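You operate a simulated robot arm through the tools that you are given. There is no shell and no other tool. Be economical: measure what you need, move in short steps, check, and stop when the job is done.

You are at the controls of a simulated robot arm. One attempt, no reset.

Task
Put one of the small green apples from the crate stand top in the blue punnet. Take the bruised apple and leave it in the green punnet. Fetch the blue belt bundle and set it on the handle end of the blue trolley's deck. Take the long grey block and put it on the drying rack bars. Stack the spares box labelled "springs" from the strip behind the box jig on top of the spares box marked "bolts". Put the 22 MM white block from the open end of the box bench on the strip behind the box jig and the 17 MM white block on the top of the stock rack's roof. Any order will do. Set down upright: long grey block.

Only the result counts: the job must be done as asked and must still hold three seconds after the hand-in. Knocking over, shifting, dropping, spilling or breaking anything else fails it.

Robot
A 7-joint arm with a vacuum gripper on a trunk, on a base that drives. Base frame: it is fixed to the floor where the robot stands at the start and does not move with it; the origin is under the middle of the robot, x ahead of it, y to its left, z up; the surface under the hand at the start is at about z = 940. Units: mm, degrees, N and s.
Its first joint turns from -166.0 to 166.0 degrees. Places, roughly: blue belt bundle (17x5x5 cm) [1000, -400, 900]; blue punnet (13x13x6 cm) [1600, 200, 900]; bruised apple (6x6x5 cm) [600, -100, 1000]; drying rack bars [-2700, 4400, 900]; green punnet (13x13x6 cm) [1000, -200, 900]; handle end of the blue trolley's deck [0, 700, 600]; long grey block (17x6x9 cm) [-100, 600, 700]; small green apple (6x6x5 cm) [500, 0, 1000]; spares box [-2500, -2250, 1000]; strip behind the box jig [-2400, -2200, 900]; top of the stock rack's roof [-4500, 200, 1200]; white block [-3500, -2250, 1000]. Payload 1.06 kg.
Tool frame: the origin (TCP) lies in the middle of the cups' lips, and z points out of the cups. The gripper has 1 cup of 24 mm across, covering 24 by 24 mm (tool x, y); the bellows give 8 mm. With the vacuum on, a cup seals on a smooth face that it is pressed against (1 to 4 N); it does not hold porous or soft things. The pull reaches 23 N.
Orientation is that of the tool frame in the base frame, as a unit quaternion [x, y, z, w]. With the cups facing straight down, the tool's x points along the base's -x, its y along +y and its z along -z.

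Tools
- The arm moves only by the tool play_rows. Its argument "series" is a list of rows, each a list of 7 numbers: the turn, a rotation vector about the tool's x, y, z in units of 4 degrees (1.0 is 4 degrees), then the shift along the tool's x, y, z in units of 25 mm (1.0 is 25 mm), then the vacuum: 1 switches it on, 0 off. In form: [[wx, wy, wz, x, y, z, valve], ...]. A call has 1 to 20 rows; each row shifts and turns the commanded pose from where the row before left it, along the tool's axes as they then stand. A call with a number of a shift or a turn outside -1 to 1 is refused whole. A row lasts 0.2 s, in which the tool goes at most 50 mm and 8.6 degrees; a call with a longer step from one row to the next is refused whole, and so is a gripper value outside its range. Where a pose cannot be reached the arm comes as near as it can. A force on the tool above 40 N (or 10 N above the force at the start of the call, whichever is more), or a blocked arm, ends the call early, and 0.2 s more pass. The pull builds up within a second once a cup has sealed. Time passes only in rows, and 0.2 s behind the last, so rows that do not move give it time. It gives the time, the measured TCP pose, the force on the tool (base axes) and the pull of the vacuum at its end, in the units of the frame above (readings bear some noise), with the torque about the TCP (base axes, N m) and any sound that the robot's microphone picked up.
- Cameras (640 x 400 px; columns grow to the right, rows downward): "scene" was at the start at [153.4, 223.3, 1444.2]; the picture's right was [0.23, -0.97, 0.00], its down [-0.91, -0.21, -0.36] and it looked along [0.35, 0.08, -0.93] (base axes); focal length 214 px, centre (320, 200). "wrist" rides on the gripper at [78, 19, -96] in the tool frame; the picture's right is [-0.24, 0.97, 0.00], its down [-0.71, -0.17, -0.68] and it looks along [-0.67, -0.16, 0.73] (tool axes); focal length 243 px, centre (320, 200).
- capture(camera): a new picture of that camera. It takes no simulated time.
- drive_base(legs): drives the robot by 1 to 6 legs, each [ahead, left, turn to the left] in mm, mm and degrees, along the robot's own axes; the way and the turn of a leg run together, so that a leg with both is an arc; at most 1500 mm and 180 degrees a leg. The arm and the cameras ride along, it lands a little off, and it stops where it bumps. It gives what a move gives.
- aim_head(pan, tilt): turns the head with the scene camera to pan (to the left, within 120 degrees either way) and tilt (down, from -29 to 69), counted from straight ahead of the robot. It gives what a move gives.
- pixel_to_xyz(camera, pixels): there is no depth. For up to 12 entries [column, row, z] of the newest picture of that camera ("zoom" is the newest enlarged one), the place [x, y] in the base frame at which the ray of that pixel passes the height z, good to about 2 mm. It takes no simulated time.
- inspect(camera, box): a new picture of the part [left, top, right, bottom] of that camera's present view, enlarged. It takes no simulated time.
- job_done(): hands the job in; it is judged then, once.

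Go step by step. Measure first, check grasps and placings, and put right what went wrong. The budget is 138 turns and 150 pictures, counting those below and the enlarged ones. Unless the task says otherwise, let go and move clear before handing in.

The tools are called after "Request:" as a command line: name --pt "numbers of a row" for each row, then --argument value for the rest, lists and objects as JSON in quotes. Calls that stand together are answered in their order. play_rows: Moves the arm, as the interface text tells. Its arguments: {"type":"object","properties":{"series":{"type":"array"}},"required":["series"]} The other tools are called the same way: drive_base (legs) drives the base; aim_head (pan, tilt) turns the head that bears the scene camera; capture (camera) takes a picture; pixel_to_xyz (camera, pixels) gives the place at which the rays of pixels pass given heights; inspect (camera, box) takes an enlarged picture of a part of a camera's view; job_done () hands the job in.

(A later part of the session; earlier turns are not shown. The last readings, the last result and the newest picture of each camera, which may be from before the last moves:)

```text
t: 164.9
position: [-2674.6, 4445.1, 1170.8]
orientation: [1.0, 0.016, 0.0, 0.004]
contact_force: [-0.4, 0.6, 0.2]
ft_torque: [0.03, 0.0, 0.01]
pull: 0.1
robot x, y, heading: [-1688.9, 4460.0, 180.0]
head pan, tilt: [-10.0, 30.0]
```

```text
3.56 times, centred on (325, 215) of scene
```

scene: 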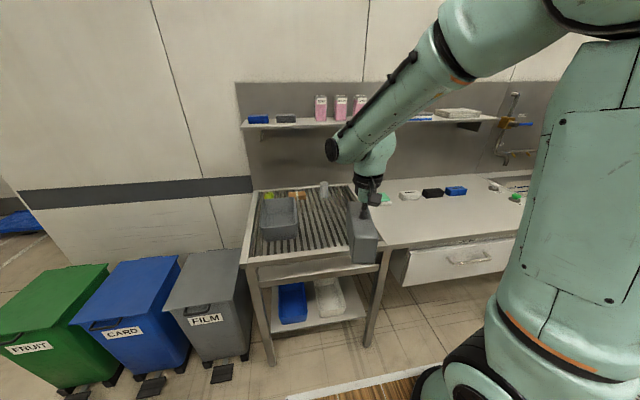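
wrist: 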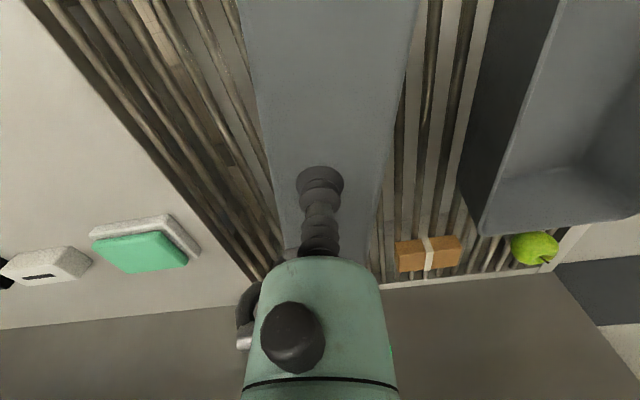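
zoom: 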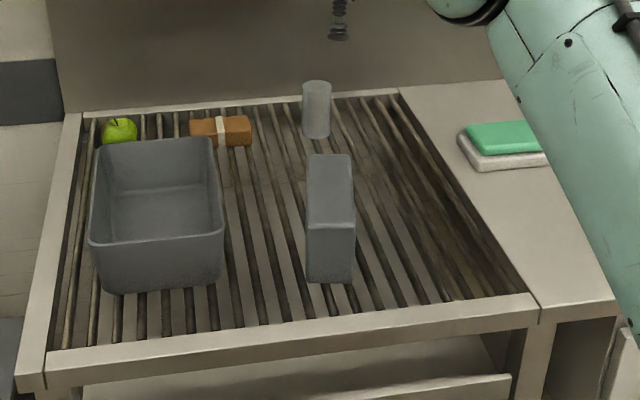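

The block stands upright on the bars. Tucking the arm back and looking south-east for the route to the apple aisle.

Request:
play_rows --pt "0 0 0 1 0 0 0" --pt "0 0 0 1 0 0 0" --pt "0 0 0 1 0 0 0" --pt "0 0 0 1 0 0 0" --pt "0 0 0 1 0 0 0" --pt "0 0 0 1 0 0 0" --pt "0 0 0 1 0 0 0" --pt "0 0 0 1 0 0 0" --pt "0 0 0 1 0 0 0" --pt "0 0 0 1 0 0 0" --pt "0 0 0 1 0 0 0" --pt "0 0 0 1 0 0 0" --pt "0 0 0 1 0 0 0" --pt "0 0 0 1 0 0 0"

Request:
drive_base --legs '[[-300, 0, 0], [0, 500, -90], [0, 0, -60]]'

Request:
aim_head --pan -10 --tilt 25

Request:
capture --camera "scene"

Request:
aim_head --pan -80 --tilt 25

Request:
capture --camera "scene"

```text
t: 167.9
position: [-2324.3, 4456.5, 1168.6]
orientation: [1.0, 0.014, 0.0, 0.005]
contact_force: [0.3, -0.1, -1.3]
ft_torque: [0.0, -0.01, -0.01]
pull: 0.0
robot x, y, heading: [-1692.6, 4456.4, 180.3]
head pan, tilt: [-10.0, 30.0]
```

```text
t: 176.4
position: [-1166.0, 4466.9, 1168.5]
orientation: [-0.282, 0.959, 0.004, -0.002]
contact_force: [-0.4, -0.3, -0.3]
ft_torque: [0.01, -0.05, 0.0]
pull: 0.0
robot x, y, heading: [-1705.2, 4139.5, 31.3]
head pan, tilt: [-10.0, 30.0]
cut short: leg 2
```

```text
t: 177.0
position: [-1168.2, 4466.8, 1169.6]
orientation: [-0.282, 0.959, 0.005, 0.0]
contact_force: [0.5, 0.4, -0.1]
ft_torque: [0.04, 0.01, -0.01]
pull: 0.1
robot x, y, heading: [-1706.1, 4143.5, 30.9]
head pan, tilt: [-10.0, 25.0]
```

```text
89 pictures are left
```

scene: 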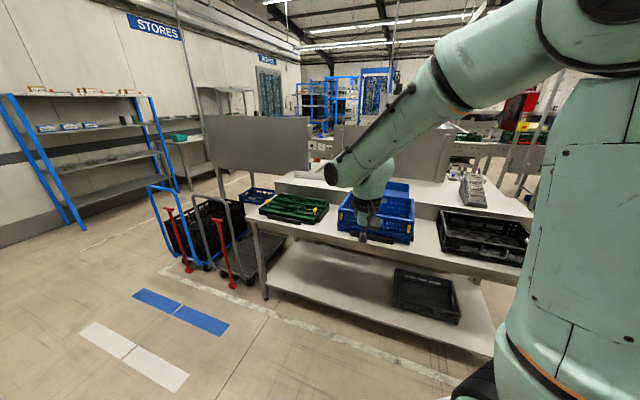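

```text
t: 178.4
position: [-1167.5, 4465.9, 1168.8]
orientation: [-0.283, 0.959, 0.004, 0.0]
contact_force: [0.3, 0.9, -0.5]
ft_torque: [0.0, -0.01, -0.03]
pull: 0.0
robot x, y, heading: [-1708.8, 4139.7, 31.1]
head pan, tilt: [-80.0, 25.0]
```

```text
88 pictures are left
```

scene: 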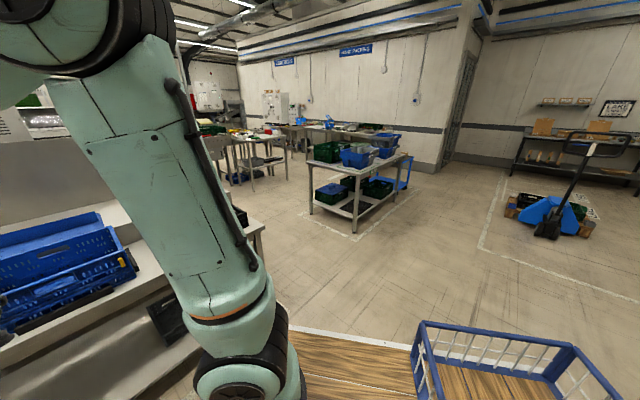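

The drive reports leg 2 cut slightly short though the arc finished within 1°. I'll check whether anything was bumped (bins, counter) by looking left-rear.

Request:
aim_head --pan 120 --tilt 35

Request:
capture --camera "scene"

Request:
aim_head --pan -120 --tilt 40

Request:
capture --camera "scene"

```text
t: 181.4
position: [-1166.9, 4466.1, 1169.1]
orientation: [-0.282, 0.959, 0.004, -0.001]
contact_force: [-0.4, -0.2, 0.7]
ft_torque: [-0.03, -0.01, 0.01]
pull: 0.1
robot x, y, heading: [-1705.5, 4137.6, 31.1]
head pan, tilt: [120.0, 35.0]
```

```text
87 pictures are left
```

scene: 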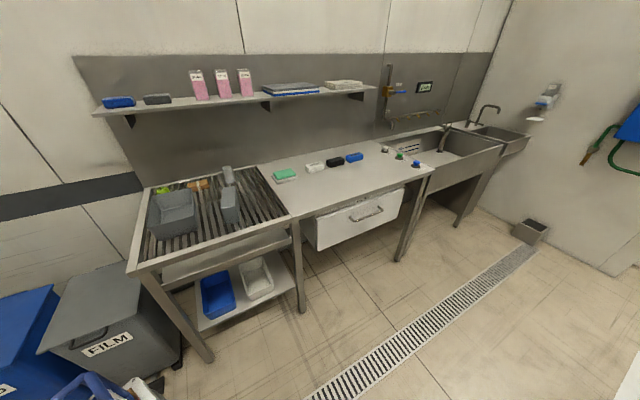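

```text
t: 184.8
position: [-1165.7, 4465.7, 1169.0]
orientation: [-0.283, 0.959, 0.005, 0.0]
contact_force: [0.1, 1.2, 0.2]
ft_torque: [0.05, 0.02, 0.0]
pull: 0.1
robot x, y, heading: [-1707.1, 4138.2, 31.1]
head pan, tilt: [-120.0, 40.0]
```

```text
86 pictures are left
```

scene: 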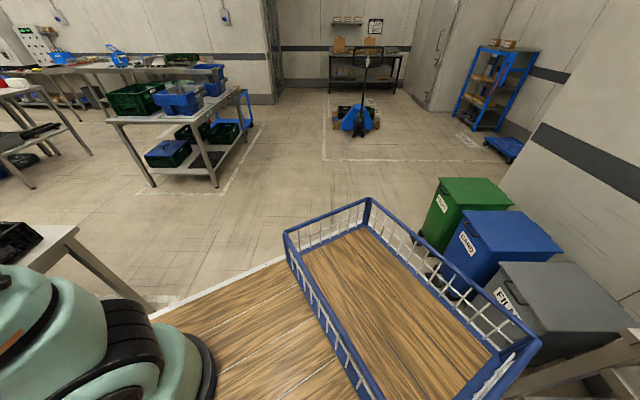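

Nothing appears disturbed. A passage exists between the near table (50,240) and the crate table (180,110). Measuring legs on the floor.

Request:
pixel_to_xyz --camera "scene" --pixels '[[155, 186, 0], [218, 186, 0], [250, 130, 0], [150, 308, 0], [75, 232, 880], [92, 155, 0], [33, 188, 0], [440, 248, 0], [380, 128, 0], [285, 95, 0], [118, 120, 800], [105, 108, 0]]'

Request:
aim_head --pan -75 --tilt 15

Request:
inspect --camera "scene" --box '[200, 60, 520, 260]'

```text
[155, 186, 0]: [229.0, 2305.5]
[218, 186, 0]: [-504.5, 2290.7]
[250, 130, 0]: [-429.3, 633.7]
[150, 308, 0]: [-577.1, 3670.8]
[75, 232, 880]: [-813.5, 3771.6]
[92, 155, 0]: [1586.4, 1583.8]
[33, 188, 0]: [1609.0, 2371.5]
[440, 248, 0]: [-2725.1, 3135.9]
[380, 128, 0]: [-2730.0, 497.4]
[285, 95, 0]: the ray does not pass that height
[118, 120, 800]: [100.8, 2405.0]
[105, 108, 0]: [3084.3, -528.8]
```

```text
t: 185.9
position: [-1165.9, 4465.9, 1169.1]
orientation: [-0.282, 0.959, 0.004, 0.0]
contact_force: [1.4, -0.2, 0.0]
ft_torque: [0.0, -0.02, -0.03]
pull: 0.1
robot x, y, heading: [-1707.8, 4139.2, 30.9]
head pan, tilt: [-75.0, 15.0]
```

```text
2.00 times, centred on (360, 160) of scene
```

zoom: 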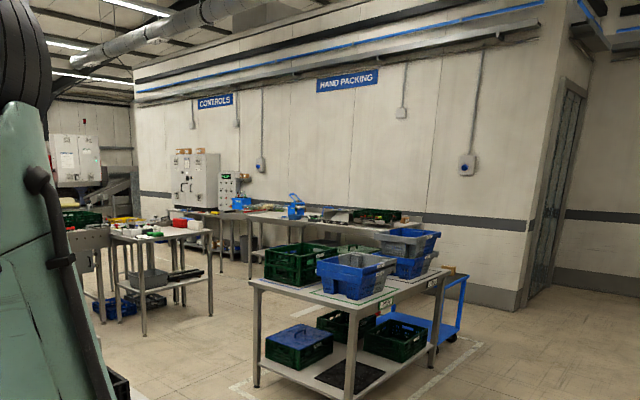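

Passage: crate table spans y ≤2305, the other table starts y≈3670; table 2 is at x≥1586. Route: turn to −90°, south to y≈3000, turn east, go to x≈200, then look.

Request:
drive_base --legs '[[0, 0, -121], [1140, 0, 0], [0, 0, 90], [1000, 0, 0], [900, 0, 0]]'

Request:
aim_head --pan -30 --tilt 30

Request:
capture --camera "scene"

Request:
aim_head --pan 20 --tilt 30

Request:
capture --camera "scene"

```text
t: 209.8
position: [805.7, 2955.1, 1167.9]
orientation: [-0.011, 1.0, 0.004, 0.001]
contact_force: [0.4, -0.2, -0.7]
ft_torque: [0.03, 0.01, -0.03]
pull: 0.0
robot x, y, heading: [170.6, 2961.4, -0.3]
head pan, tilt: [-75.0, 15.0]
```

```text
t: 210.9
position: [805.0, 2956.7, 1169.1]
orientation: [-0.011, 1.0, 0.004, 0.001]
contact_force: [0.4, -1.0, -0.1]
ft_torque: [0.01, 0.02, -0.02]
pull: 0.0
robot x, y, heading: [173.9, 2960.3, -0.6]
head pan, tilt: [-30.0, 30.0]
```

```text
84 pictures are left
```

scene: 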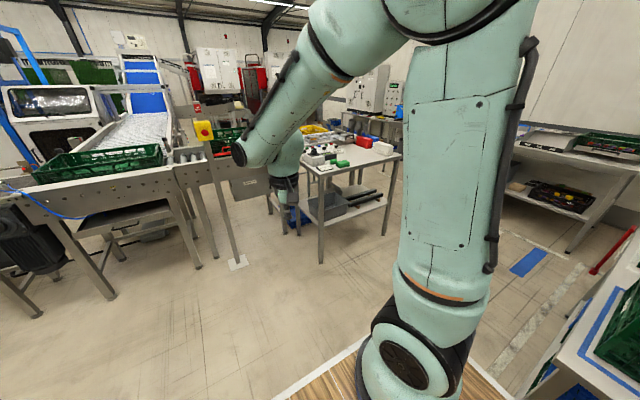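

```text
t: 212.1
position: [805.3, 2956.3, 1170.0]
orientation: [-0.01, 1.0, 0.004, 0.001]
contact_force: [0.6, 0.0, -0.3]
ft_torque: [-0.02, 0.0, 0.02]
pull: 0.1
robot x, y, heading: [175.6, 2962.9, -0.7]
head pan, tilt: [20.0, 30.0]
```

```text
83 pictures are left
```

scene: 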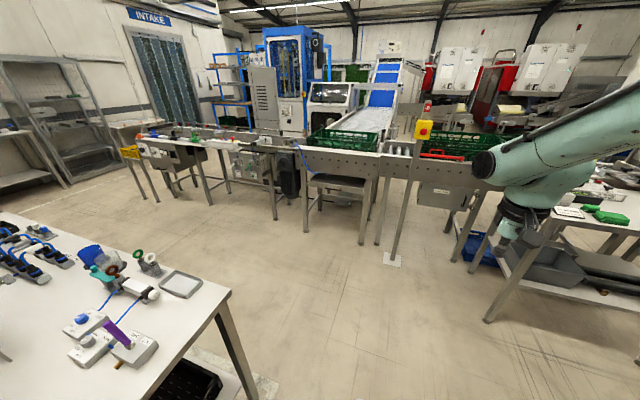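

A post base at (392,260) and table 2's leg at (488,320) matter. Measuring.

Request:
pixel_to_xyz --camera "scene" --pixels '[[392, 262, 0], [488, 320, 0], [360, 244, 0], [470, 262, 0], [230, 292, 880], [306, 232, 0]]'

```text
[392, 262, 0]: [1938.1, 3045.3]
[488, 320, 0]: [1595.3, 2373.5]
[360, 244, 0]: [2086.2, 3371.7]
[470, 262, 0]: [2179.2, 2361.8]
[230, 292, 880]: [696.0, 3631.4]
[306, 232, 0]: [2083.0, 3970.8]
```

Clear. Driving to (1000,2960), turning to face the bench, and going south to y≈860.

Request:
drive_base --legs '[[840, 0, 0], [0, 0, -89.5], [1100, 0, 0], [1000, 0, 0]]'

Request:
aim_head --pan -10 --tilt 45

Request:
capture --camera "scene"

```text
t: 230.5
position: [977.6, 212.9, 1169.3]
orientation: [0.705, 0.709, 0.003, 0.004]
contact_force: [0.4, 0.5, 0.4]
ft_torque: [0.02, 0.03, -0.01]
pull: 0.2
robot x, y, heading: [991.6, 848.1, -91.5]
head pan, tilt: [20.0, 30.0]
```

```text
t: 231.4
position: [977.2, 212.5, 1169.6]
orientation: [0.705, 0.709, 0.003, 0.004]
contact_force: [0.8, 0.3, 0.4]
ft_torque: [0.01, 0.0, -0.02]
pull: 0.0
robot x, y, heading: [990.5, 849.7, -91.4]
head pan, tilt: [-10.0, 45.0]
```

```text
82 pictures are left
```

scene: 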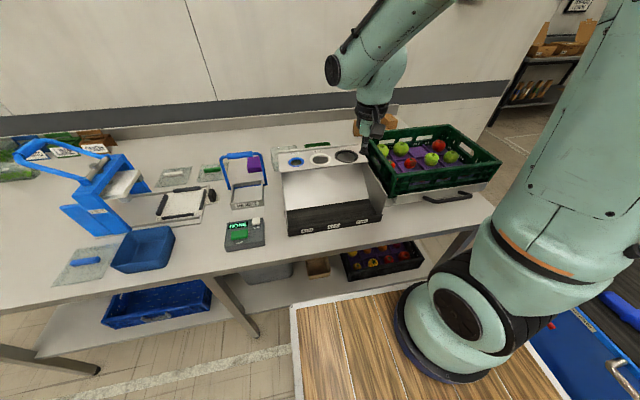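

All in view: crate right (430,155), blue punnet left (145,250). Small shift for balanced reach: ahead 40, left 50.

Request:
drive_base --legs '[[40, 50, 0]]'

Request:
capture --camera "scene"

Request:
inspect --camera "scene" --box '[340, 110, 520, 220]'

```text
t: 232.4
position: [1027.7, 172.8, 1168.9]
orientation: [0.706, 0.709, 0.002, 0.004]
contact_force: [-0.5, -0.3, 0.3]
ft_torque: [0.04, 0.02, 0.01]
pull: 0.1
robot x, y, heading: [1037.4, 807.2, -91.3]
head pan, tilt: [-10.0, 45.0]
```

```text
81 pictures are left
```

scene: 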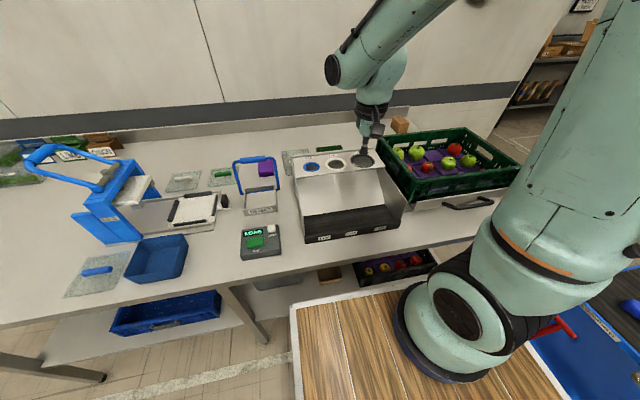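

```text
3.56 times, centred on (430, 165) of scene
```

zoom: 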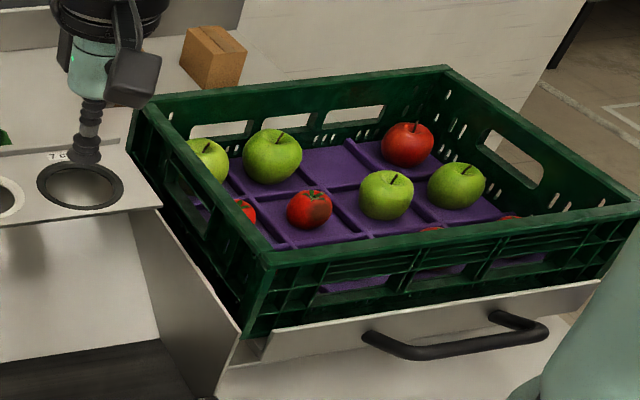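

Two small green apples at zoom (387,195) and (456,185); I'll take the one at (515,37). Moving the tool over it (tool y = base x, tool x = base y here).

Request:
play_rows --pt "0 0 0 -0.28 -1 0 0" --pt "0 0 0 -0.28 -1 0 0" --pt "0 0 0 -0.28 -1 0 0" --pt "0 0 0 -0.28 -1 0 0" --pt "0 0 0 -0.28 -1 0 0" --pt "0 0 0 -0.28 -1 0 0" --pt "0 0 0 -0.28 -1 0 0" --pt "0 0 0 -0.28 -1 0 0" --pt "0 0 0 -0.28 -1 0 0" --pt "0 0 0 -0.28 -1 0 0" --pt "0 0 0 -0.28 -1 0 0" --pt "0 0 0 -0.28 -1 0 0" --pt "0 0 0 -0.28 -1 0 0" --pt "0 0 0 -0.28 -1 0 0" --pt "0 0 0 -0.28 -1 0 0" --pt "0 0 0 -0.28 -1 0 0" --pt "0 0 0 -0.28 -1 0 0" --pt "0 0 0 -0.28 -1 0 0" --pt "0 0 0 -0.28 -1 0 0" --pt "0 0 0 -0.28 -1 0 0"

Request:
capture --camera "wrist"

```text
t: 236.6
position: [528.1, 30.1, 1164.4]
orientation: [0.705, 0.709, 0.002, 0.004]
contact_force: [0.1, 0.0, 0.2]
ft_torque: [-0.03, 0.01, -0.02]
pull: 0.1
robot x, y, heading: [1043.2, 801.0, -91.8]
head pan, tilt: [-10.0, 45.0]
```

```text
79 pictures are left
```

wrist: 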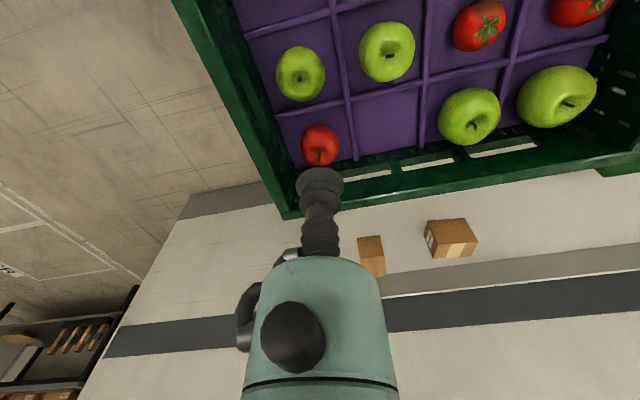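

The target apple is at wrist (300,74); the other small one at (387,52).

Request:
pixel_to_xyz --camera "wrist" --pixels '[[300, 74, 980], [301, 78, 1000], [387, 52, 980]]'

Request:
inspect --camera "wrist" --box '[240, 20, 440, 140]'

```text
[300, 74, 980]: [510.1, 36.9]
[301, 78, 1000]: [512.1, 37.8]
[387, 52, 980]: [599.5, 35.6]
```

```text
3.20 times, centred on (340, 80) of wrist
```

zoom: 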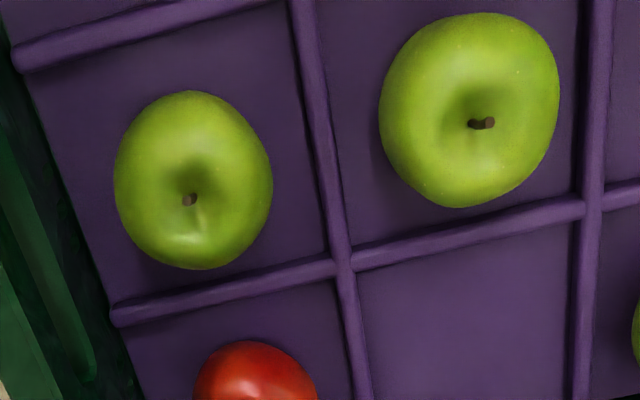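

The left one is clearly the smaller (≈52 mm) at (510,37). Move beside/above, then tilt 28° to take its far shoulder.

Request:
play_rows --pt "0 0 0 -0.5 -0.35 0.8 0" --pt "0 0 0 -0.5 -0.35 0.8 0" --pt "0 0 0 0 0 1 0" --pt "0 0 0 0 0 1 0" --pt "0 0 0 0 0 1 0" --pt "0 1 0 0 0 0 0" --pt "0 1 0 0 0 0 0" --pt "0 1 0 0 0 0 0" --pt "0 1 0 0 0 0 0" --pt "0 1 0 0 0 0 0" --pt "0 1 0 0 0 0 0" --pt "0 1 0 0 0 0 0"

Request:
capture --camera "wrist"

```text
t: 239.2
position: [511.9, 5.9, 1051.1]
orientation: [0.685, 0.687, 0.174, -0.168]
contact_force: [-0.7, -0.3, 0.9]
ft_torque: [-0.01, -0.01, 0.01]
pull: 0.0
robot x, y, heading: [1040.4, 805.2, -91.4]
head pan, tilt: [-10.0, 45.0]
```

```text
77 pictures are left
```

wrist: 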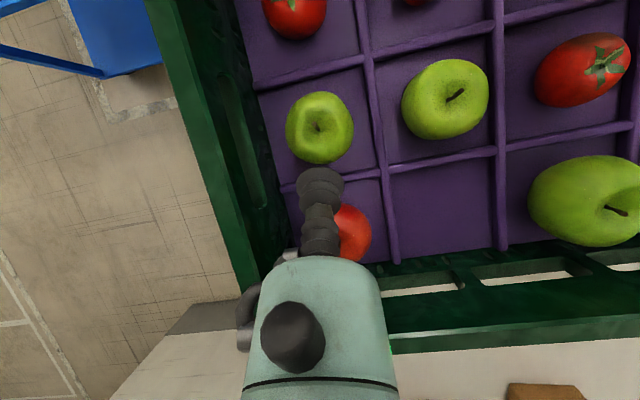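

Lateral alignment is right (col 320). Shift slightly outward and advance toward the shoulder.

Request:
play_rows --pt "0 0 0 -0.44 0 0.6 1" --pt "0 0 0 0 0 0.8 1" --pt "0 0 0 0 0 0.4 1" --pt "0 0 0 0 0 0.1 1" --pt "0 0 0 0 0 0.1 1" --pt "0 0 0 0 0 0 1"

Request:
capture --camera "wrist"

```text
t: 240.6
position: [511.1, 17.7, 1000.6]
orientation: [0.684, 0.688, 0.173, -0.167]
contact_force: [0.3, 0.5, 0.2]
ft_torque: [0.01, -0.03, -0.02]
pull: 0.1
robot x, y, heading: [1045.8, 806.2, -91.4]
head pan, tilt: [-10.0, 45.0]
```

```text
76 pictures are left
```

wrist: 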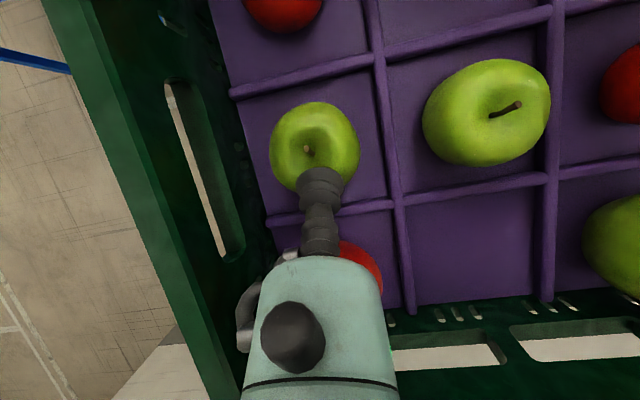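

Request:
play_rows --pt "0 0 0 0 -0.12 0.15 1" --pt "0 0 0 0 0 0.1 1" --pt "0 0 0 0 0 0.1 1" --pt "0 0 0 0 0 0 1" --pt "0 0 0 0 0 0 1"

```text
t: 241.8
position: [507.7, 24.4, 993.9]
orientation: [0.683, 0.689, 0.172, -0.168]
contact_force: [-1.2, -4.3, 15.5]
ft_torque: [-0.03, -0.04, -0.04]
pull: 23.2
robot x, y, heading: [1044.0, 805.6, -91.4]
head pan, tilt: [-10.0, 45.0]
```

Sealed at 23 N. Lifting straight up and levelling.

Request:
play_rows --pt "0 0 0 0.188 0 -0.353 1" --pt "0 0 0 0.188 0 -0.353 1" --pt "0 0 0 0.375 0 -0.706 1" --pt "0 0 0 0.469 0 -0.883 1" --pt "0 0 0 0.469 0 -0.883 1" --pt "0 0 0 0.469 0 -0.883 1" --pt "0 0 0 0.469 0 -0.883 1" --pt "0 0 0 0.469 0 -0.883 1" --pt "0 0 0 0.469 0 -0.883 1" --pt "0 -1 0 0 0 0 1" --pt "0 -1 0 0 0 0 1" --pt "0 -1 0 0 0 0 1" --pt "0 -1 0 0 0 0 1" --pt "0 -1 0 0 0 0 1" --pt "0 -1 0 0 0 0 1" --pt "0 -1 0 0 0 0 1"

Request:
play_rows --pt "0 0 0 0.1 1 0 1" --pt "0 0 0 0.1 1 0 1" --pt "0 0 0 0.1 1 0 1" --pt "0 0 0 0.1 1 0 1" --pt "0 0 0 0.1 1 0 1" --pt "0 0 0 0.1 1 0 1" --pt "0 0 0 0.1 1 0 1" --pt "0 0 0 0.1 1 0 1" --pt "0 0 0 0.1 1 0 1" --pt "0 0 0 0.1 1 0 1" --pt "0 0 0 0.1 1 0 1" --pt "0 0 0 0.1 1 0 1" --pt "0 0 0 0.1 1 0 1" --pt "0 0 0 0.1 1 0 1" --pt "0 0 0 0.1 1 0 1" --pt "0 0 0 0.1 1 0 1" --pt "0 0 0 0.1 1 0 1" --pt "0 0 0 0.1 1 0 1" --pt "0 0 0 0.1 1 0 1" --pt "0 0 0 0.1 1 0 1"

Request:
capture --camera "scene"

```text
t: 245.2
position: [519.8, 39.4, 1177.0]
orientation: [0.705, 0.709, 0.002, 0.004]
contact_force: [0.3, -0.1, 0.3]
ft_torque: [-0.01, -0.01, -0.01]
pull: 23.2
out of reach, approached as far as the arm can: row 9
robot x, y, heading: [1041.1, 804.5, -91.7]
head pan, tilt: [-10.0, 45.0]
```

```text
t: 249.4
position: [1020.0, 90.3, 1181.1]
orientation: [0.705, 0.709, 0.003, 0.004]
contact_force: [-0.1, -0.1, -0.7]
ft_torque: [0.02, -0.02, 0.01]
pull: 23.2
robot x, y, heading: [1041.4, 803.7, -91.5]
head pan, tilt: [-10.0, 45.0]
```

```text
75 pictures are left
```

scene: 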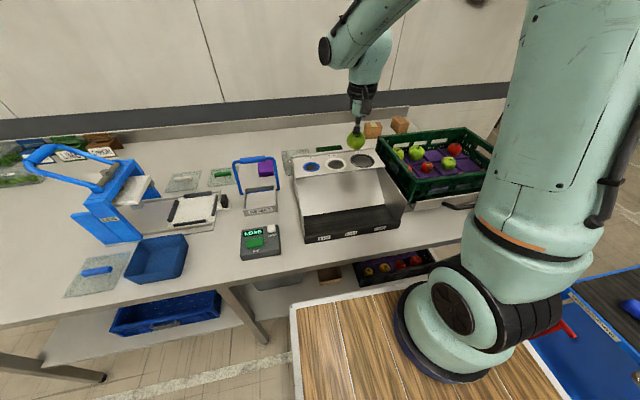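

Apple is held. Locating the blue punnet rim corners (143,240), (188,235), (180,275), (124,281) at z=940.

Request:
inspect --camera "scene" --box '[100, 220, 220, 300]'

Request:
pixel_to_xyz --camera "zoom" --pixels '[[0, 0, 940]]'

```text
5.00 times, centred on (160, 260) of scene
```

zoom: 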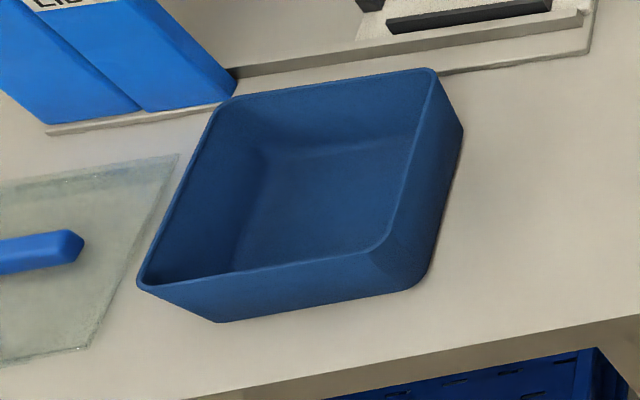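

```text
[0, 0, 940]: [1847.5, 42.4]
```

Request:
pixel_to_xyz --camera "zoom" --pixels '[[225, 95, 940], [437, 68, 940], [385, 255, 940], [140, 285, 940], [325, 210, 883]]'

```text
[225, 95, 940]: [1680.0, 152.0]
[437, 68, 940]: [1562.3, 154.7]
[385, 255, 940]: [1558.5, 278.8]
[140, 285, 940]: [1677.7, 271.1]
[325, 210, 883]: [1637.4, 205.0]
```

Punnet rim spans x 1560–1680, y 152–275: centre (1619,214). Moving over it.

Request:
play_rows --pt "0 0 0 0.23 1 0 1" --pt "0 0 0 0.23 1 0 1" --pt "0 0 0 0.23 1 0 1" --pt "0 0 0 0.23 1 0 1" --pt "0 0 0 0.23 1 0 1" --pt "0 0 0 0.23 1 0 1" --pt "0 0 0 0.23 1 0 1" --pt "0 0 0 0.23 1 0 1" --pt "0 0 0 0.23 1 0 1" --pt "0 0 0 0.23 1 0 1" --pt "0 0 0 0.23 1 0 1" --pt "0 0 0 0.23 1 0 1" --pt "0 0 0 0.23 1 0 1" --pt "0 0 0 0.23 1 0 1" --pt "0 0 0 0.23 1 0 1" --pt "0 0 0 0.23 1 0 1" --pt "0 0 0 0.23 1 0 1" --pt "0 0 0 0.23 1 0 1" --pt "0 0 0 0.23 1 0 1" --pt "0 0 0 0.23 1 0 1"

Request:
play_rows --pt "0 0 0 0.23 1 0 1" --pt "0 0 0 0.23 1 0 1" --pt "0 0 0 0.23 1 0 1" --pt "0 0 0 0.23 1 0 1" --pt "0 0 0 0 0 1 1" --pt "0 0 0 0 0 1 1" --pt "0 0 0 0 0 1 1" --pt "0 0 0 0 0 1 1"

Request:
inspect --camera "scene" --box '[60, 160, 260, 300]'

Request:
capture --camera "wrist"

```text
t: 253.6
position: [1517.8, 209.4, 1186.3]
orientation: [0.706, 0.708, 0.002, 0.004]
contact_force: [-0.7, 0.2, -0.8]
ft_torque: [0.02, -0.03, 0.01]
pull: 23.1
robot x, y, heading: [1046.4, 805.9, -91.5]
head pan, tilt: [-10.0, 45.0]
```

```text
t: 255.4
position: [1618.7, 232.3, 1087.1]
orientation: [0.705, 0.709, 0.002, 0.004]
contact_force: [0.6, -0.7, -0.8]
ft_torque: [-0.01, -0.02, 0.0]
pull: 22.9
robot x, y, heading: [1041.2, 803.2, -91.6]
head pan, tilt: [-10.0, 45.0]
```

```text
2.86 times, centred on (160, 230) of scene
```

zoom: 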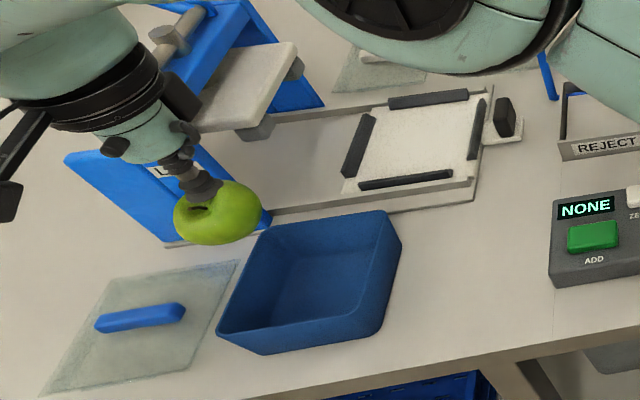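

```text
72 pictures are left
```

wrist: 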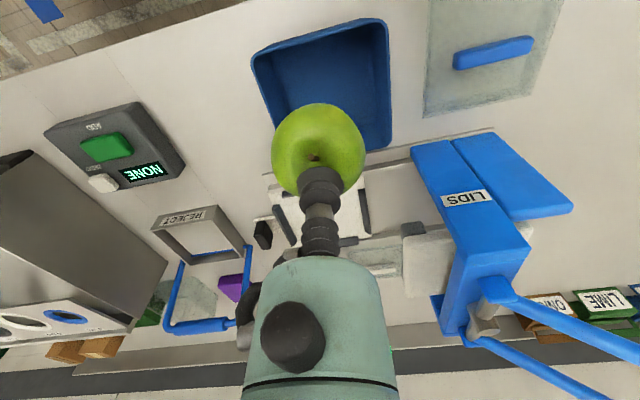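

Request:
pixel_to_xyz --camera "wrist" --pixels '[[252, 53, 940], [387, 18, 940], [389, 145, 940]]'

```text
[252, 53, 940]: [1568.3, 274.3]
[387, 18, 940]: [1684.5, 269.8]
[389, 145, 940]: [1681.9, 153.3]
```

Confirmed centre (1624,213). Aligning and lowering into the punnet.

Request:
play_rows --pt "0 0 0 -0.6 0.1 0.8 1" --pt "0 0 0 0 0 1 1" --pt "0 0 0 0 0 1 1" --pt "0 0 0 0 0 1 1" --pt "0 0 0 0 0 1 1" --pt "0 0 0 0 0 0.6 1" --pt "0 0 0 0 0 0.2 1" --pt "0 0 0 0 0 0.2 1" --pt "0 0 0 0 0 0.1 1" --pt "0 0 0 0 0 0 1"

```text
t: 257.6
position: [1622.3, 218.4, 940.3]
orientation: [0.705, 0.709, 0.003, 0.004]
contact_force: [-0.8, 0.5, -0.8]
ft_torque: [0.01, -0.01, 0.0]
pull: 22.9
robot x, y, heading: [1044.3, 802.8, -91.7]
head pan, tilt: [-10.0, 45.0]
```

Request:
play_rows --pt "0 0 0 0 0 0.12 1" --pt "0 0 0 0 0 0.12 1" --pt "0 0 0 0 0 0.1 1" --pt "0 0 0 0 0 0 1"

```text
t: 258.6
position: [1624.3, 218.1, 932.3]
orientation: [0.705, 0.709, 0.003, 0.004]
contact_force: [0.9, -0.5, 2.3]
ft_torque: [0.06, 0.01, -0.02]
pull: 22.9
robot x, y, heading: [1045.9, 809.3, -91.3]
head pan, tilt: [-10.0, 45.0]
```

Touching the punnet floor. Releasing and lifting.

Request:
play_rows --pt "0 0 0 0 0 0 0" --pt "0 0 0 0 0 0 0" --pt "0 0 0 0 0 0 0" --pt "0 0 0 0 0 -0.3 0" --pt "0 0 0 0 0 -1 0" --pt "0 0 0 0 0 -1 0" --pt "0 0 0 0 0 -1 0" --pt "0 0 0 0 0 -1 0" --pt "0 0 0 0 0 -1 0" --pt "0 0 0 0 0 -1 0" --pt "0 0 0 0 0 -1 0" --pt "0 0 0 0 0 -1 0" --pt "0 0 0 0 0 -1 0"

Request:
capture --camera "wrist"

```text
t: 261.4
position: [1622.1, 218.8, 1165.1]
orientation: [0.706, 0.709, 0.002, 0.003]
contact_force: [-0.3, 0.0, 0.1]
ft_torque: [0.01, 0.01, -0.01]
pull: 0.0
robot x, y, heading: [1042.9, 803.2, -91.4]
head pan, tilt: [-10.0, 45.0]
```

```text
71 pictures are left
```

wrist: 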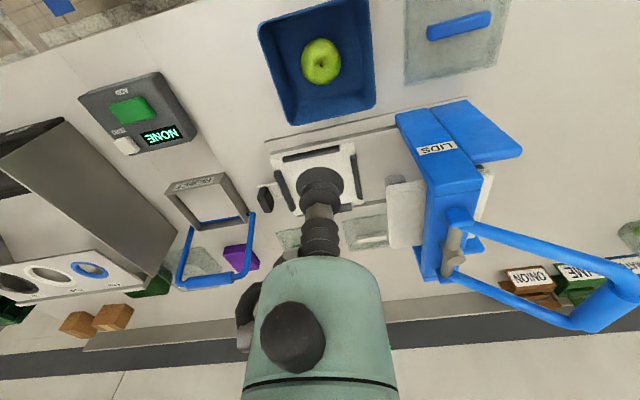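

The small green apple is in the blue punnet (320,62). Tucking the arm to the front, then driving north, west and south toward the box bench.

Request:
play_rows --pt "0 0 0 0 -1 0 0" --pt "0 0 0 0 -1 0 0" --pt "0 0 0 0 -1 0 0" --pt "0 0 0 0 -1 0 0" --pt "0 0 0 0 -1 0 0" --pt "0 0 0 0 -1 0 0" --pt "0 0 0 0 -1 0 0" --pt "0 0 0 0 -1 0 0" --pt "0 0 0 0 -1 0 0" --pt "0 0 0 0 -1 0 0" --pt "0 0 0 0 -1 0 0" --pt "0 0 0 0 -1 0 0" --pt "0 0 0 0 -1 0 0" --pt "0 0 0 0 -1 0 0" --pt "0 0 0 0 -1 0 0" --pt "0 0 0 0 -1 0 0" --pt "0 0 0 0 -1 0 0" --pt "0 0 0 0 -1 0 0" --pt "0 0 0 0 -1 0 0" --pt "0 0 0 0 -1 0 0"

Request:
drive_base --legs '[[-1150, 0, 0], [-1000, 0, 0], [0, 0, -88.5], [1100, 0, 0], [1100, 0, 0], [0, 0, 90]]'

Request:
aim_head --pan -10 --tilt 20

Request:
capture --camera "scene"

```text
t: 265.6
position: [1122.6, 216.0, 1159.7]
orientation: [0.705, 0.709, 0.003, 0.004]
contact_force: [0.4, 0.3, -0.7]
ft_torque: [-0.04, -0.01, 0.0]
pull: 0.0
robot x, y, heading: [1043.4, 802.5, -91.7]
head pan, tilt: [-10.0, 45.0]
```

```text
t: 294.4
position: [-1038.9, 2391.8, 1160.6]
orientation: [0.709, 0.706, 0.003, 0.003]
contact_force: [0.5, -0.1, -0.3]
ft_torque: [-0.02, 0.0, 0.04]
pull: 0.0
robot x, y, heading: [-1113.9, 2982.5, -92.2]
head pan, tilt: [-10.0, 45.0]
```

```text
t: 295.3
position: [-1038.1, 2393.1, 1161.6]
orientation: [0.709, 0.706, 0.002, 0.003]
contact_force: [0.5, 0.7, 1.1]
ft_torque: [-0.02, -0.01, 0.0]
pull: 0.0
robot x, y, heading: [-1112.2, 2983.0, -92.1]
head pan, tilt: [-10.0, 20.0]
```

```text
70 pictures are left
```

scene: 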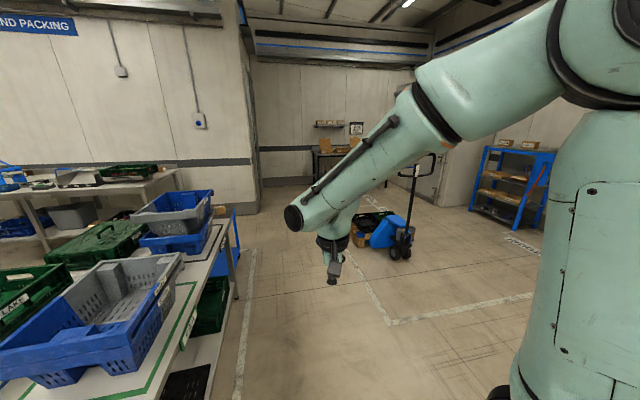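

Corridor is clear. Driving south to y≈-1100 then strafing right to x≈-2400.

Request:
drive_base --legs '[[0, 0, 2.1], [1500, 0, 0], [1500, 0, 0], [1050, 0, 0], [0, -1200, 0]]'

Request:
aim_head --pan -10 --tilt 30

Request:
capture --camera "scene"

```text
t: 320.7
position: [-2260.1, -1623.7, 1160.2]
orientation: [0.705, 0.709, 0.002, 0.004]
contact_force: [0.4, 1.0, -0.4]
ft_torque: [-0.01, -0.01, -0.01]
pull: 0.0
robot x, y, heading: [-2342.6, -1036.4, -91.4]
head pan, tilt: [-10.0, 20.0]
```

```text
t: 321.4
position: [-2260.8, -1624.1, 1160.1]
orientation: [0.706, 0.709, 0.003, 0.003]
contact_force: [0.1, 0.2, 0.2]
ft_torque: [0.01, 0.01, -0.02]
pull: 0.0
robot x, y, heading: [-2342.1, -1037.6, -91.5]
head pan, tilt: [-10.0, 30.0]
```

```text
69 pictures are left
```

scene: 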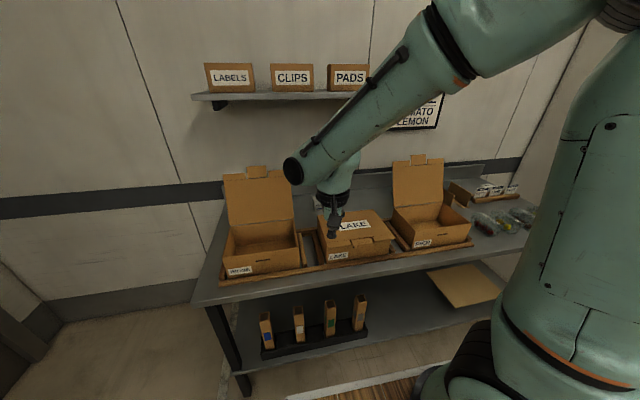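

The box bench has the jig with three carton boxes; white blocks at far right (490,190). Measuring and taking a wrist view for what lies behind the jig.

Request:
pixel_to_xyz --camera "scene" --pixels '[[197, 302, 880], [440, 257, 880], [240, 272, 900], [470, 240, 900], [490, 190, 900], [245, 385, 0], [230, 200, 900]]'

Request:
capture --camera "wrist"

Request:
inspect --camera "scene" --box '[430, 140, 560, 250]'

```text
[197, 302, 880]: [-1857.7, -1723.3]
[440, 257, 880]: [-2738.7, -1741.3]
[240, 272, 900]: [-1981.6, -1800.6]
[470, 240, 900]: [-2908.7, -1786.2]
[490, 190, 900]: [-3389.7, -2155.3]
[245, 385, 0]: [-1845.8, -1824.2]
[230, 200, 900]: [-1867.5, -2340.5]
```

```text
68 pictures are left
```

wrist: 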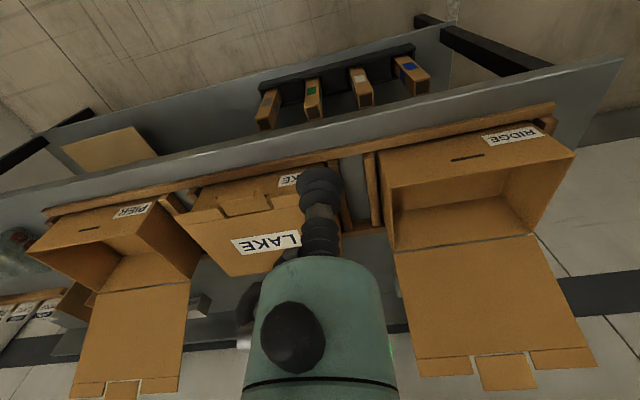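

```text
3.64 times, centred on (495, 195) of scene
```

zoom: 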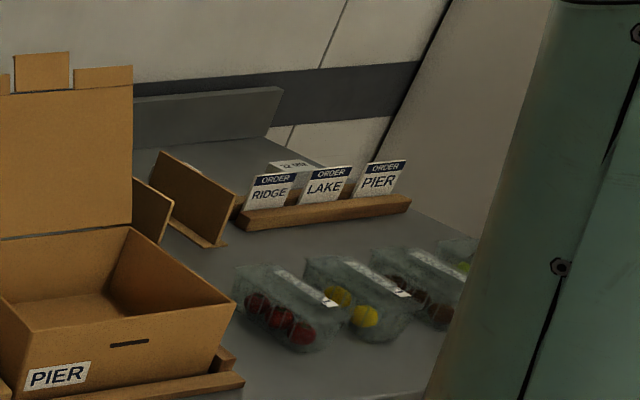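

The strip behind the jig is hidden by cartons; I'll raise the hand and look down from higher and closer.

Request:
play_rows --pt "0 0 0 0 -0.5 -1 0" --pt "0 0 0 0 -0.5 -1 0" --pt "0 0 0 0 -0.5 -1 0" --pt "0 0 0 0 -0.5 -1 0" --pt "0 0 0 0 -0.5 -1 0" --pt "0 0 0 0 -0.5 -1 0" --pt "0 0 0 0 -0.5 -1 0" --pt "0 0 0 0 -0.5 -1 0"

Request:
drive_base --legs '[[210, 0, 1.4]]'

Request:
capture --camera "wrist"

Request:
capture --camera "scene"

```text
t: 323.2
position: [-2361.0, -1623.1, 1359.5]
orientation: [0.705, 0.709, 0.003, 0.003]
contact_force: [-0.2, -0.1, -0.7]
ft_torque: [0.01, 0.0, -0.02]
pull: 0.1
robot x, y, heading: [-2344.3, -1037.3, -91.5]
head pan, tilt: [-10.0, 30.0]
```

```text
t: 324.8
position: [-2350.2, -1836.0, 1359.0]
orientation: [0.696, 0.718, 0.002, 0.002]
contact_force: [0.4, -0.1, 0.5]
ft_torque: [-0.02, -0.03, 0.02]
pull: 0.0
robot x, y, heading: [-2343.9, -1246.8, -90.2]
head pan, tilt: [-10.0, 30.0]
```

```text
66 pictures are left
```

wrist: 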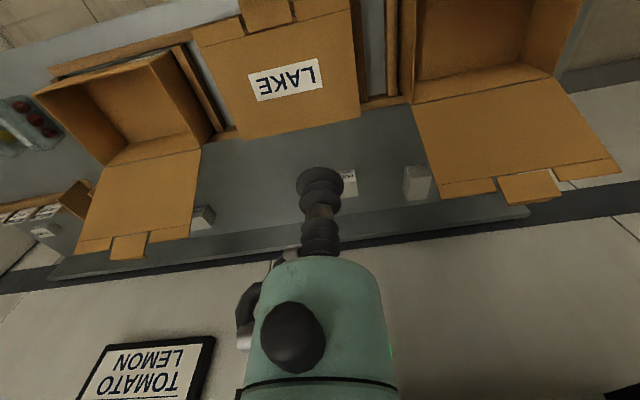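

```text
65 pictures are left
```

scene: 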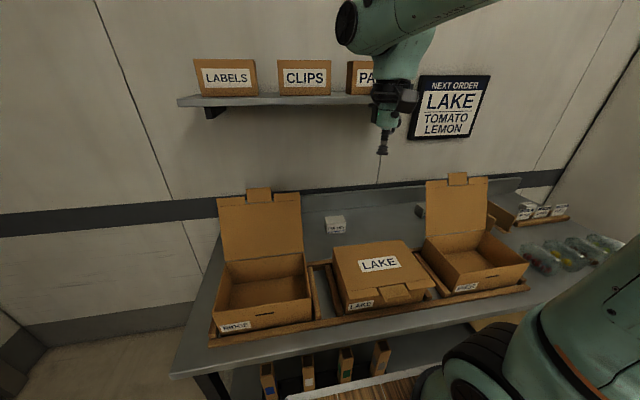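

Small boxes stand behind the jig: wrist (345,180), (417,182), (205,217); scene (335,223), (419,210). Enlarging.

Request:
inspect --camera "scene" --box '[300, 190, 440, 260]'

Request:
inspect --camera "wrist" --box '[180, 150, 460, 250]'

Request:
pixel_to_xyz --camera "wrist" --pixels '[[418, 182, 940], [345, 180, 940], [203, 216, 940], [235, 135, 980], [355, 117, 980], [420, 170, 890], [420, 225, 890]]'

```text
4.57 times, centred on (370, 225) of scene
```

zoom: 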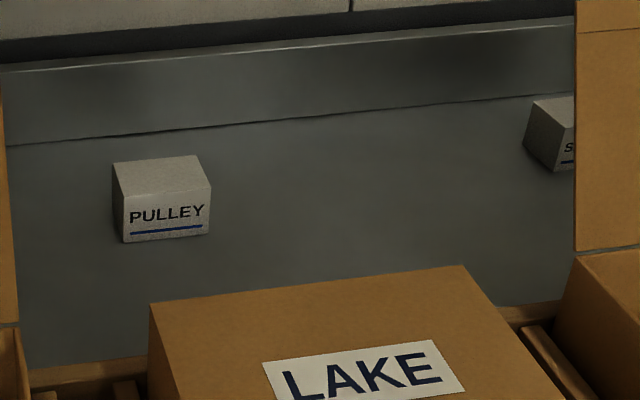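

```text
2.29 times, centred on (320, 200) of wrist
```

zoom: 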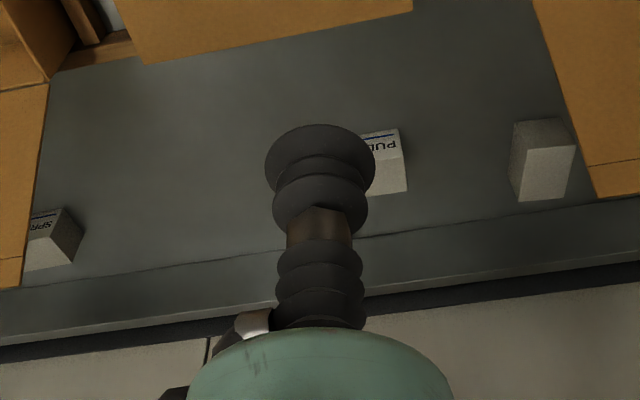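

```text
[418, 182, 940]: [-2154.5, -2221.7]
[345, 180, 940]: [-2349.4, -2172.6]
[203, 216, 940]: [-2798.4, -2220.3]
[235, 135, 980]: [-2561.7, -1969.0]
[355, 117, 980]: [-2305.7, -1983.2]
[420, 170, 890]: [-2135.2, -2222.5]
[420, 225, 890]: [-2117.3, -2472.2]
```

There are PULLEY in the middle, "SPR…" behind the right lid, and a third box at about (-2150,-2222) behind the RIDGE lid. I'll bring the wrist camera over the third box to read its label.

Request:
play_rows --pt "0 0 0 0 1 0 0" --pt "0 0 0 0 1 0 0" --pt "0 0 0 0 1 0 0" --pt "0 0 0 0 1 0 0" --pt "0 0 0 0 1 0 0" --pt "0 0 0 -0.5 1 0 0" --pt "0 0 0 -0.5 1 0 0" --pt "0 0 0 -0.5 0.5 0 0" --pt "0 0 0 -0.5 0 0 0"

Request:
capture --camera "wrist"

Request:
inspect --camera "wrist" --box '[200, 60, 440, 210]'

```text
t: 326.8
position: [-2160.9, -1879.7, 1361.8]
orientation: [0.696, 0.718, 0.003, 0.004]
contact_force: [0.3, -0.7, 0.7]
ft_torque: [0.03, -0.01, 0.0]
pull: 0.1
robot x, y, heading: [-2346.2, -1239.5, -90.0]
head pan, tilt: [-10.0, 30.0]
```

```text
62 pictures are left
```

wrist: 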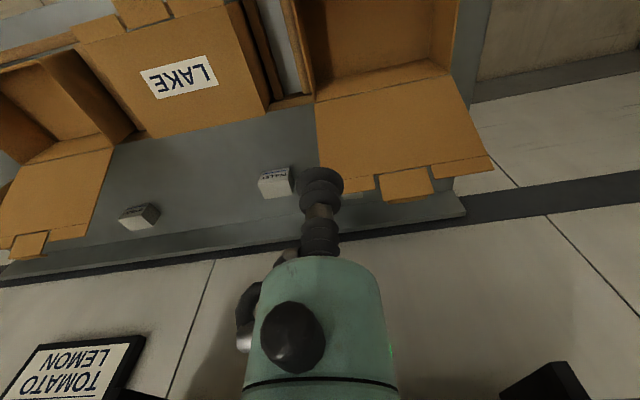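

```text
2.67 times, centred on (320, 135) of wrist
```

zoom: 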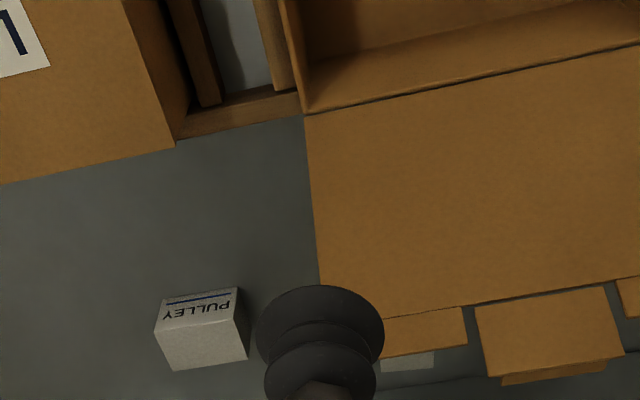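

The third box is hidden by the RIDGE lid. I'll lower the hand in the gap behind LAKE and yaw it to look sideways at that box's face.

Request:
play_rows --pt "0 0 0 0 -1 0 0" --pt "0 0 0 0 -1 0 0" --pt "0 0 0 0 -1 0 0" --pt "0 0 0 0 -1 0 0" --pt "0 0 0 0 -1 0 0" --pt "0 0 0 0 -1 0 0" --pt "0 0 0 -0.8 -1 0 0" --pt "0 0 -1 -0.8 -0.6 0.8 0" --pt "0 0 -1 -0.8 0 0.8 0" --pt "0 0 -1 -0.8 0 0.8 0" --pt "0 0 -1 -0.6 0 0.9 0" --pt "0 0 -1 0 0 0.9 0" --pt "0 0 -1 0 0 0.9 0" --pt "0 0 -1 0 0 0.9 0" --pt "0 0 -1 0 0 0.9 0" --pt "0 0 -1 0 0 0.9 0" --pt "0 0 -1 0 0 0.9 0" --pt "0 0 -1 0 0 0 0"

Request:
capture --camera "wrist"

Request:
capture --camera "scene"

```text
t: 330.6
position: [-2340.4, -1979.1, 1141.2]
orientation: [0.376, 0.927, 0.001, 0.004]
contact_force: [0.6, 0.5, -0.1]
ft_torque: [-0.01, 0.0, -0.03]
pull: 0.1
robot x, y, heading: [-2342.0, -1243.9, -90.1]
head pan, tilt: [-10.0, 30.0]
```

```text
60 pictures are left
```

wrist: 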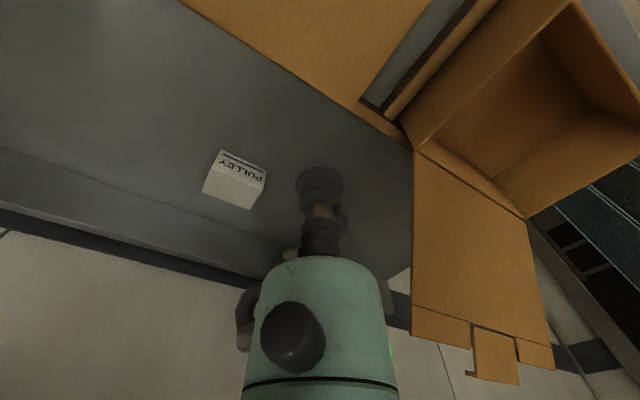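

```text
59 pictures are left
```

scene: 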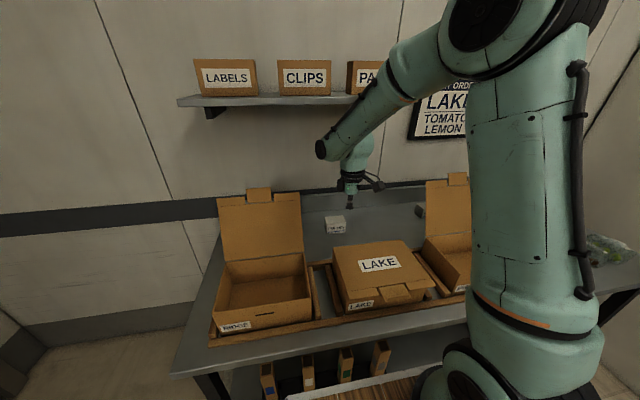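

Request:
play_rows --pt "0 0 1 0 0 0 0" --pt "0 0 1 0 0 0 0" --pt "0 0 1 0 0 0 0" --pt "0 0 1 0 0 0 0" --pt "0 0 1 0 -0.8 0 0" --pt "0 0 0 0 -0.8 0 0"

Request:
capture --camera "wrist"

```text
t: 332.0
position: [-2375.7, -1998.7, 1142.3]
orientation: [0.533, 0.846, 0.002, 0.004]
contact_force: [-0.3, 0.1, 0.0]
ft_torque: [-0.03, -0.03, 0.04]
pull: 0.0
robot x, y, heading: [-2344.6, -1247.8, -90.2]
head pan, tilt: [-10.0, 30.0]
```

```text
58 pictures are left
```

wrist: 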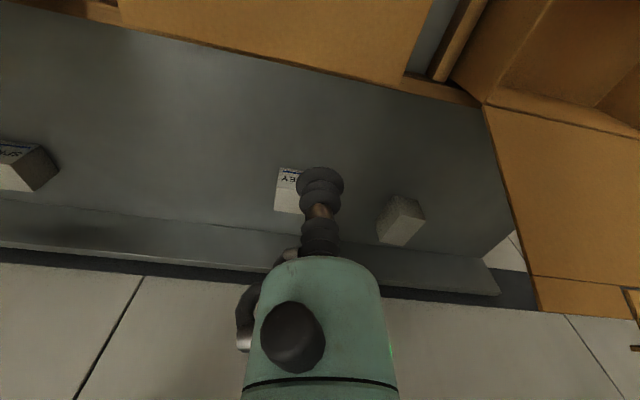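

The third box is now visible at (402,220). Enlarging it, and the "SPR…" box at (20,168).

Request:
inspect --camera "wrist" --box '[260, 150, 460, 260]'

Request:
pixel_to_xyz --camera "wrist" --pixels '[[400, 235, 930], [403, 205, 880], [25, 180, 930], [288, 190, 930], [20, 205, 930], [500, 235, 1150], [530, 275, 1200]]'

```text
3.20 times, centred on (360, 205) of wrist
```

zoom: 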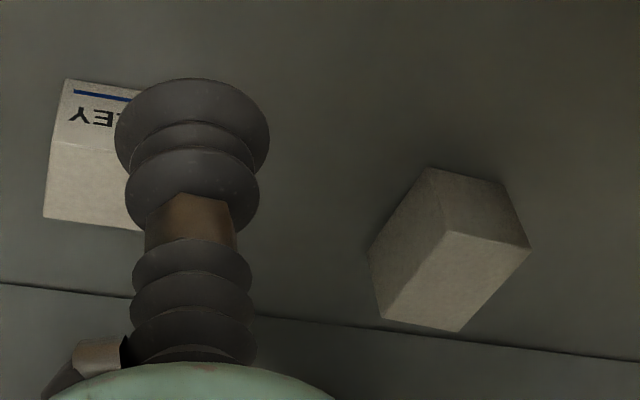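

```text
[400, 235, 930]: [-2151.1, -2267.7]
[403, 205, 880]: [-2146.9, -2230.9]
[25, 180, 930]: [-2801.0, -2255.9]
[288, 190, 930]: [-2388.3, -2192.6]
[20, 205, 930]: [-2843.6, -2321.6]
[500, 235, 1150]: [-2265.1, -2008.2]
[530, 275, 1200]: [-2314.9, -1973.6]
```

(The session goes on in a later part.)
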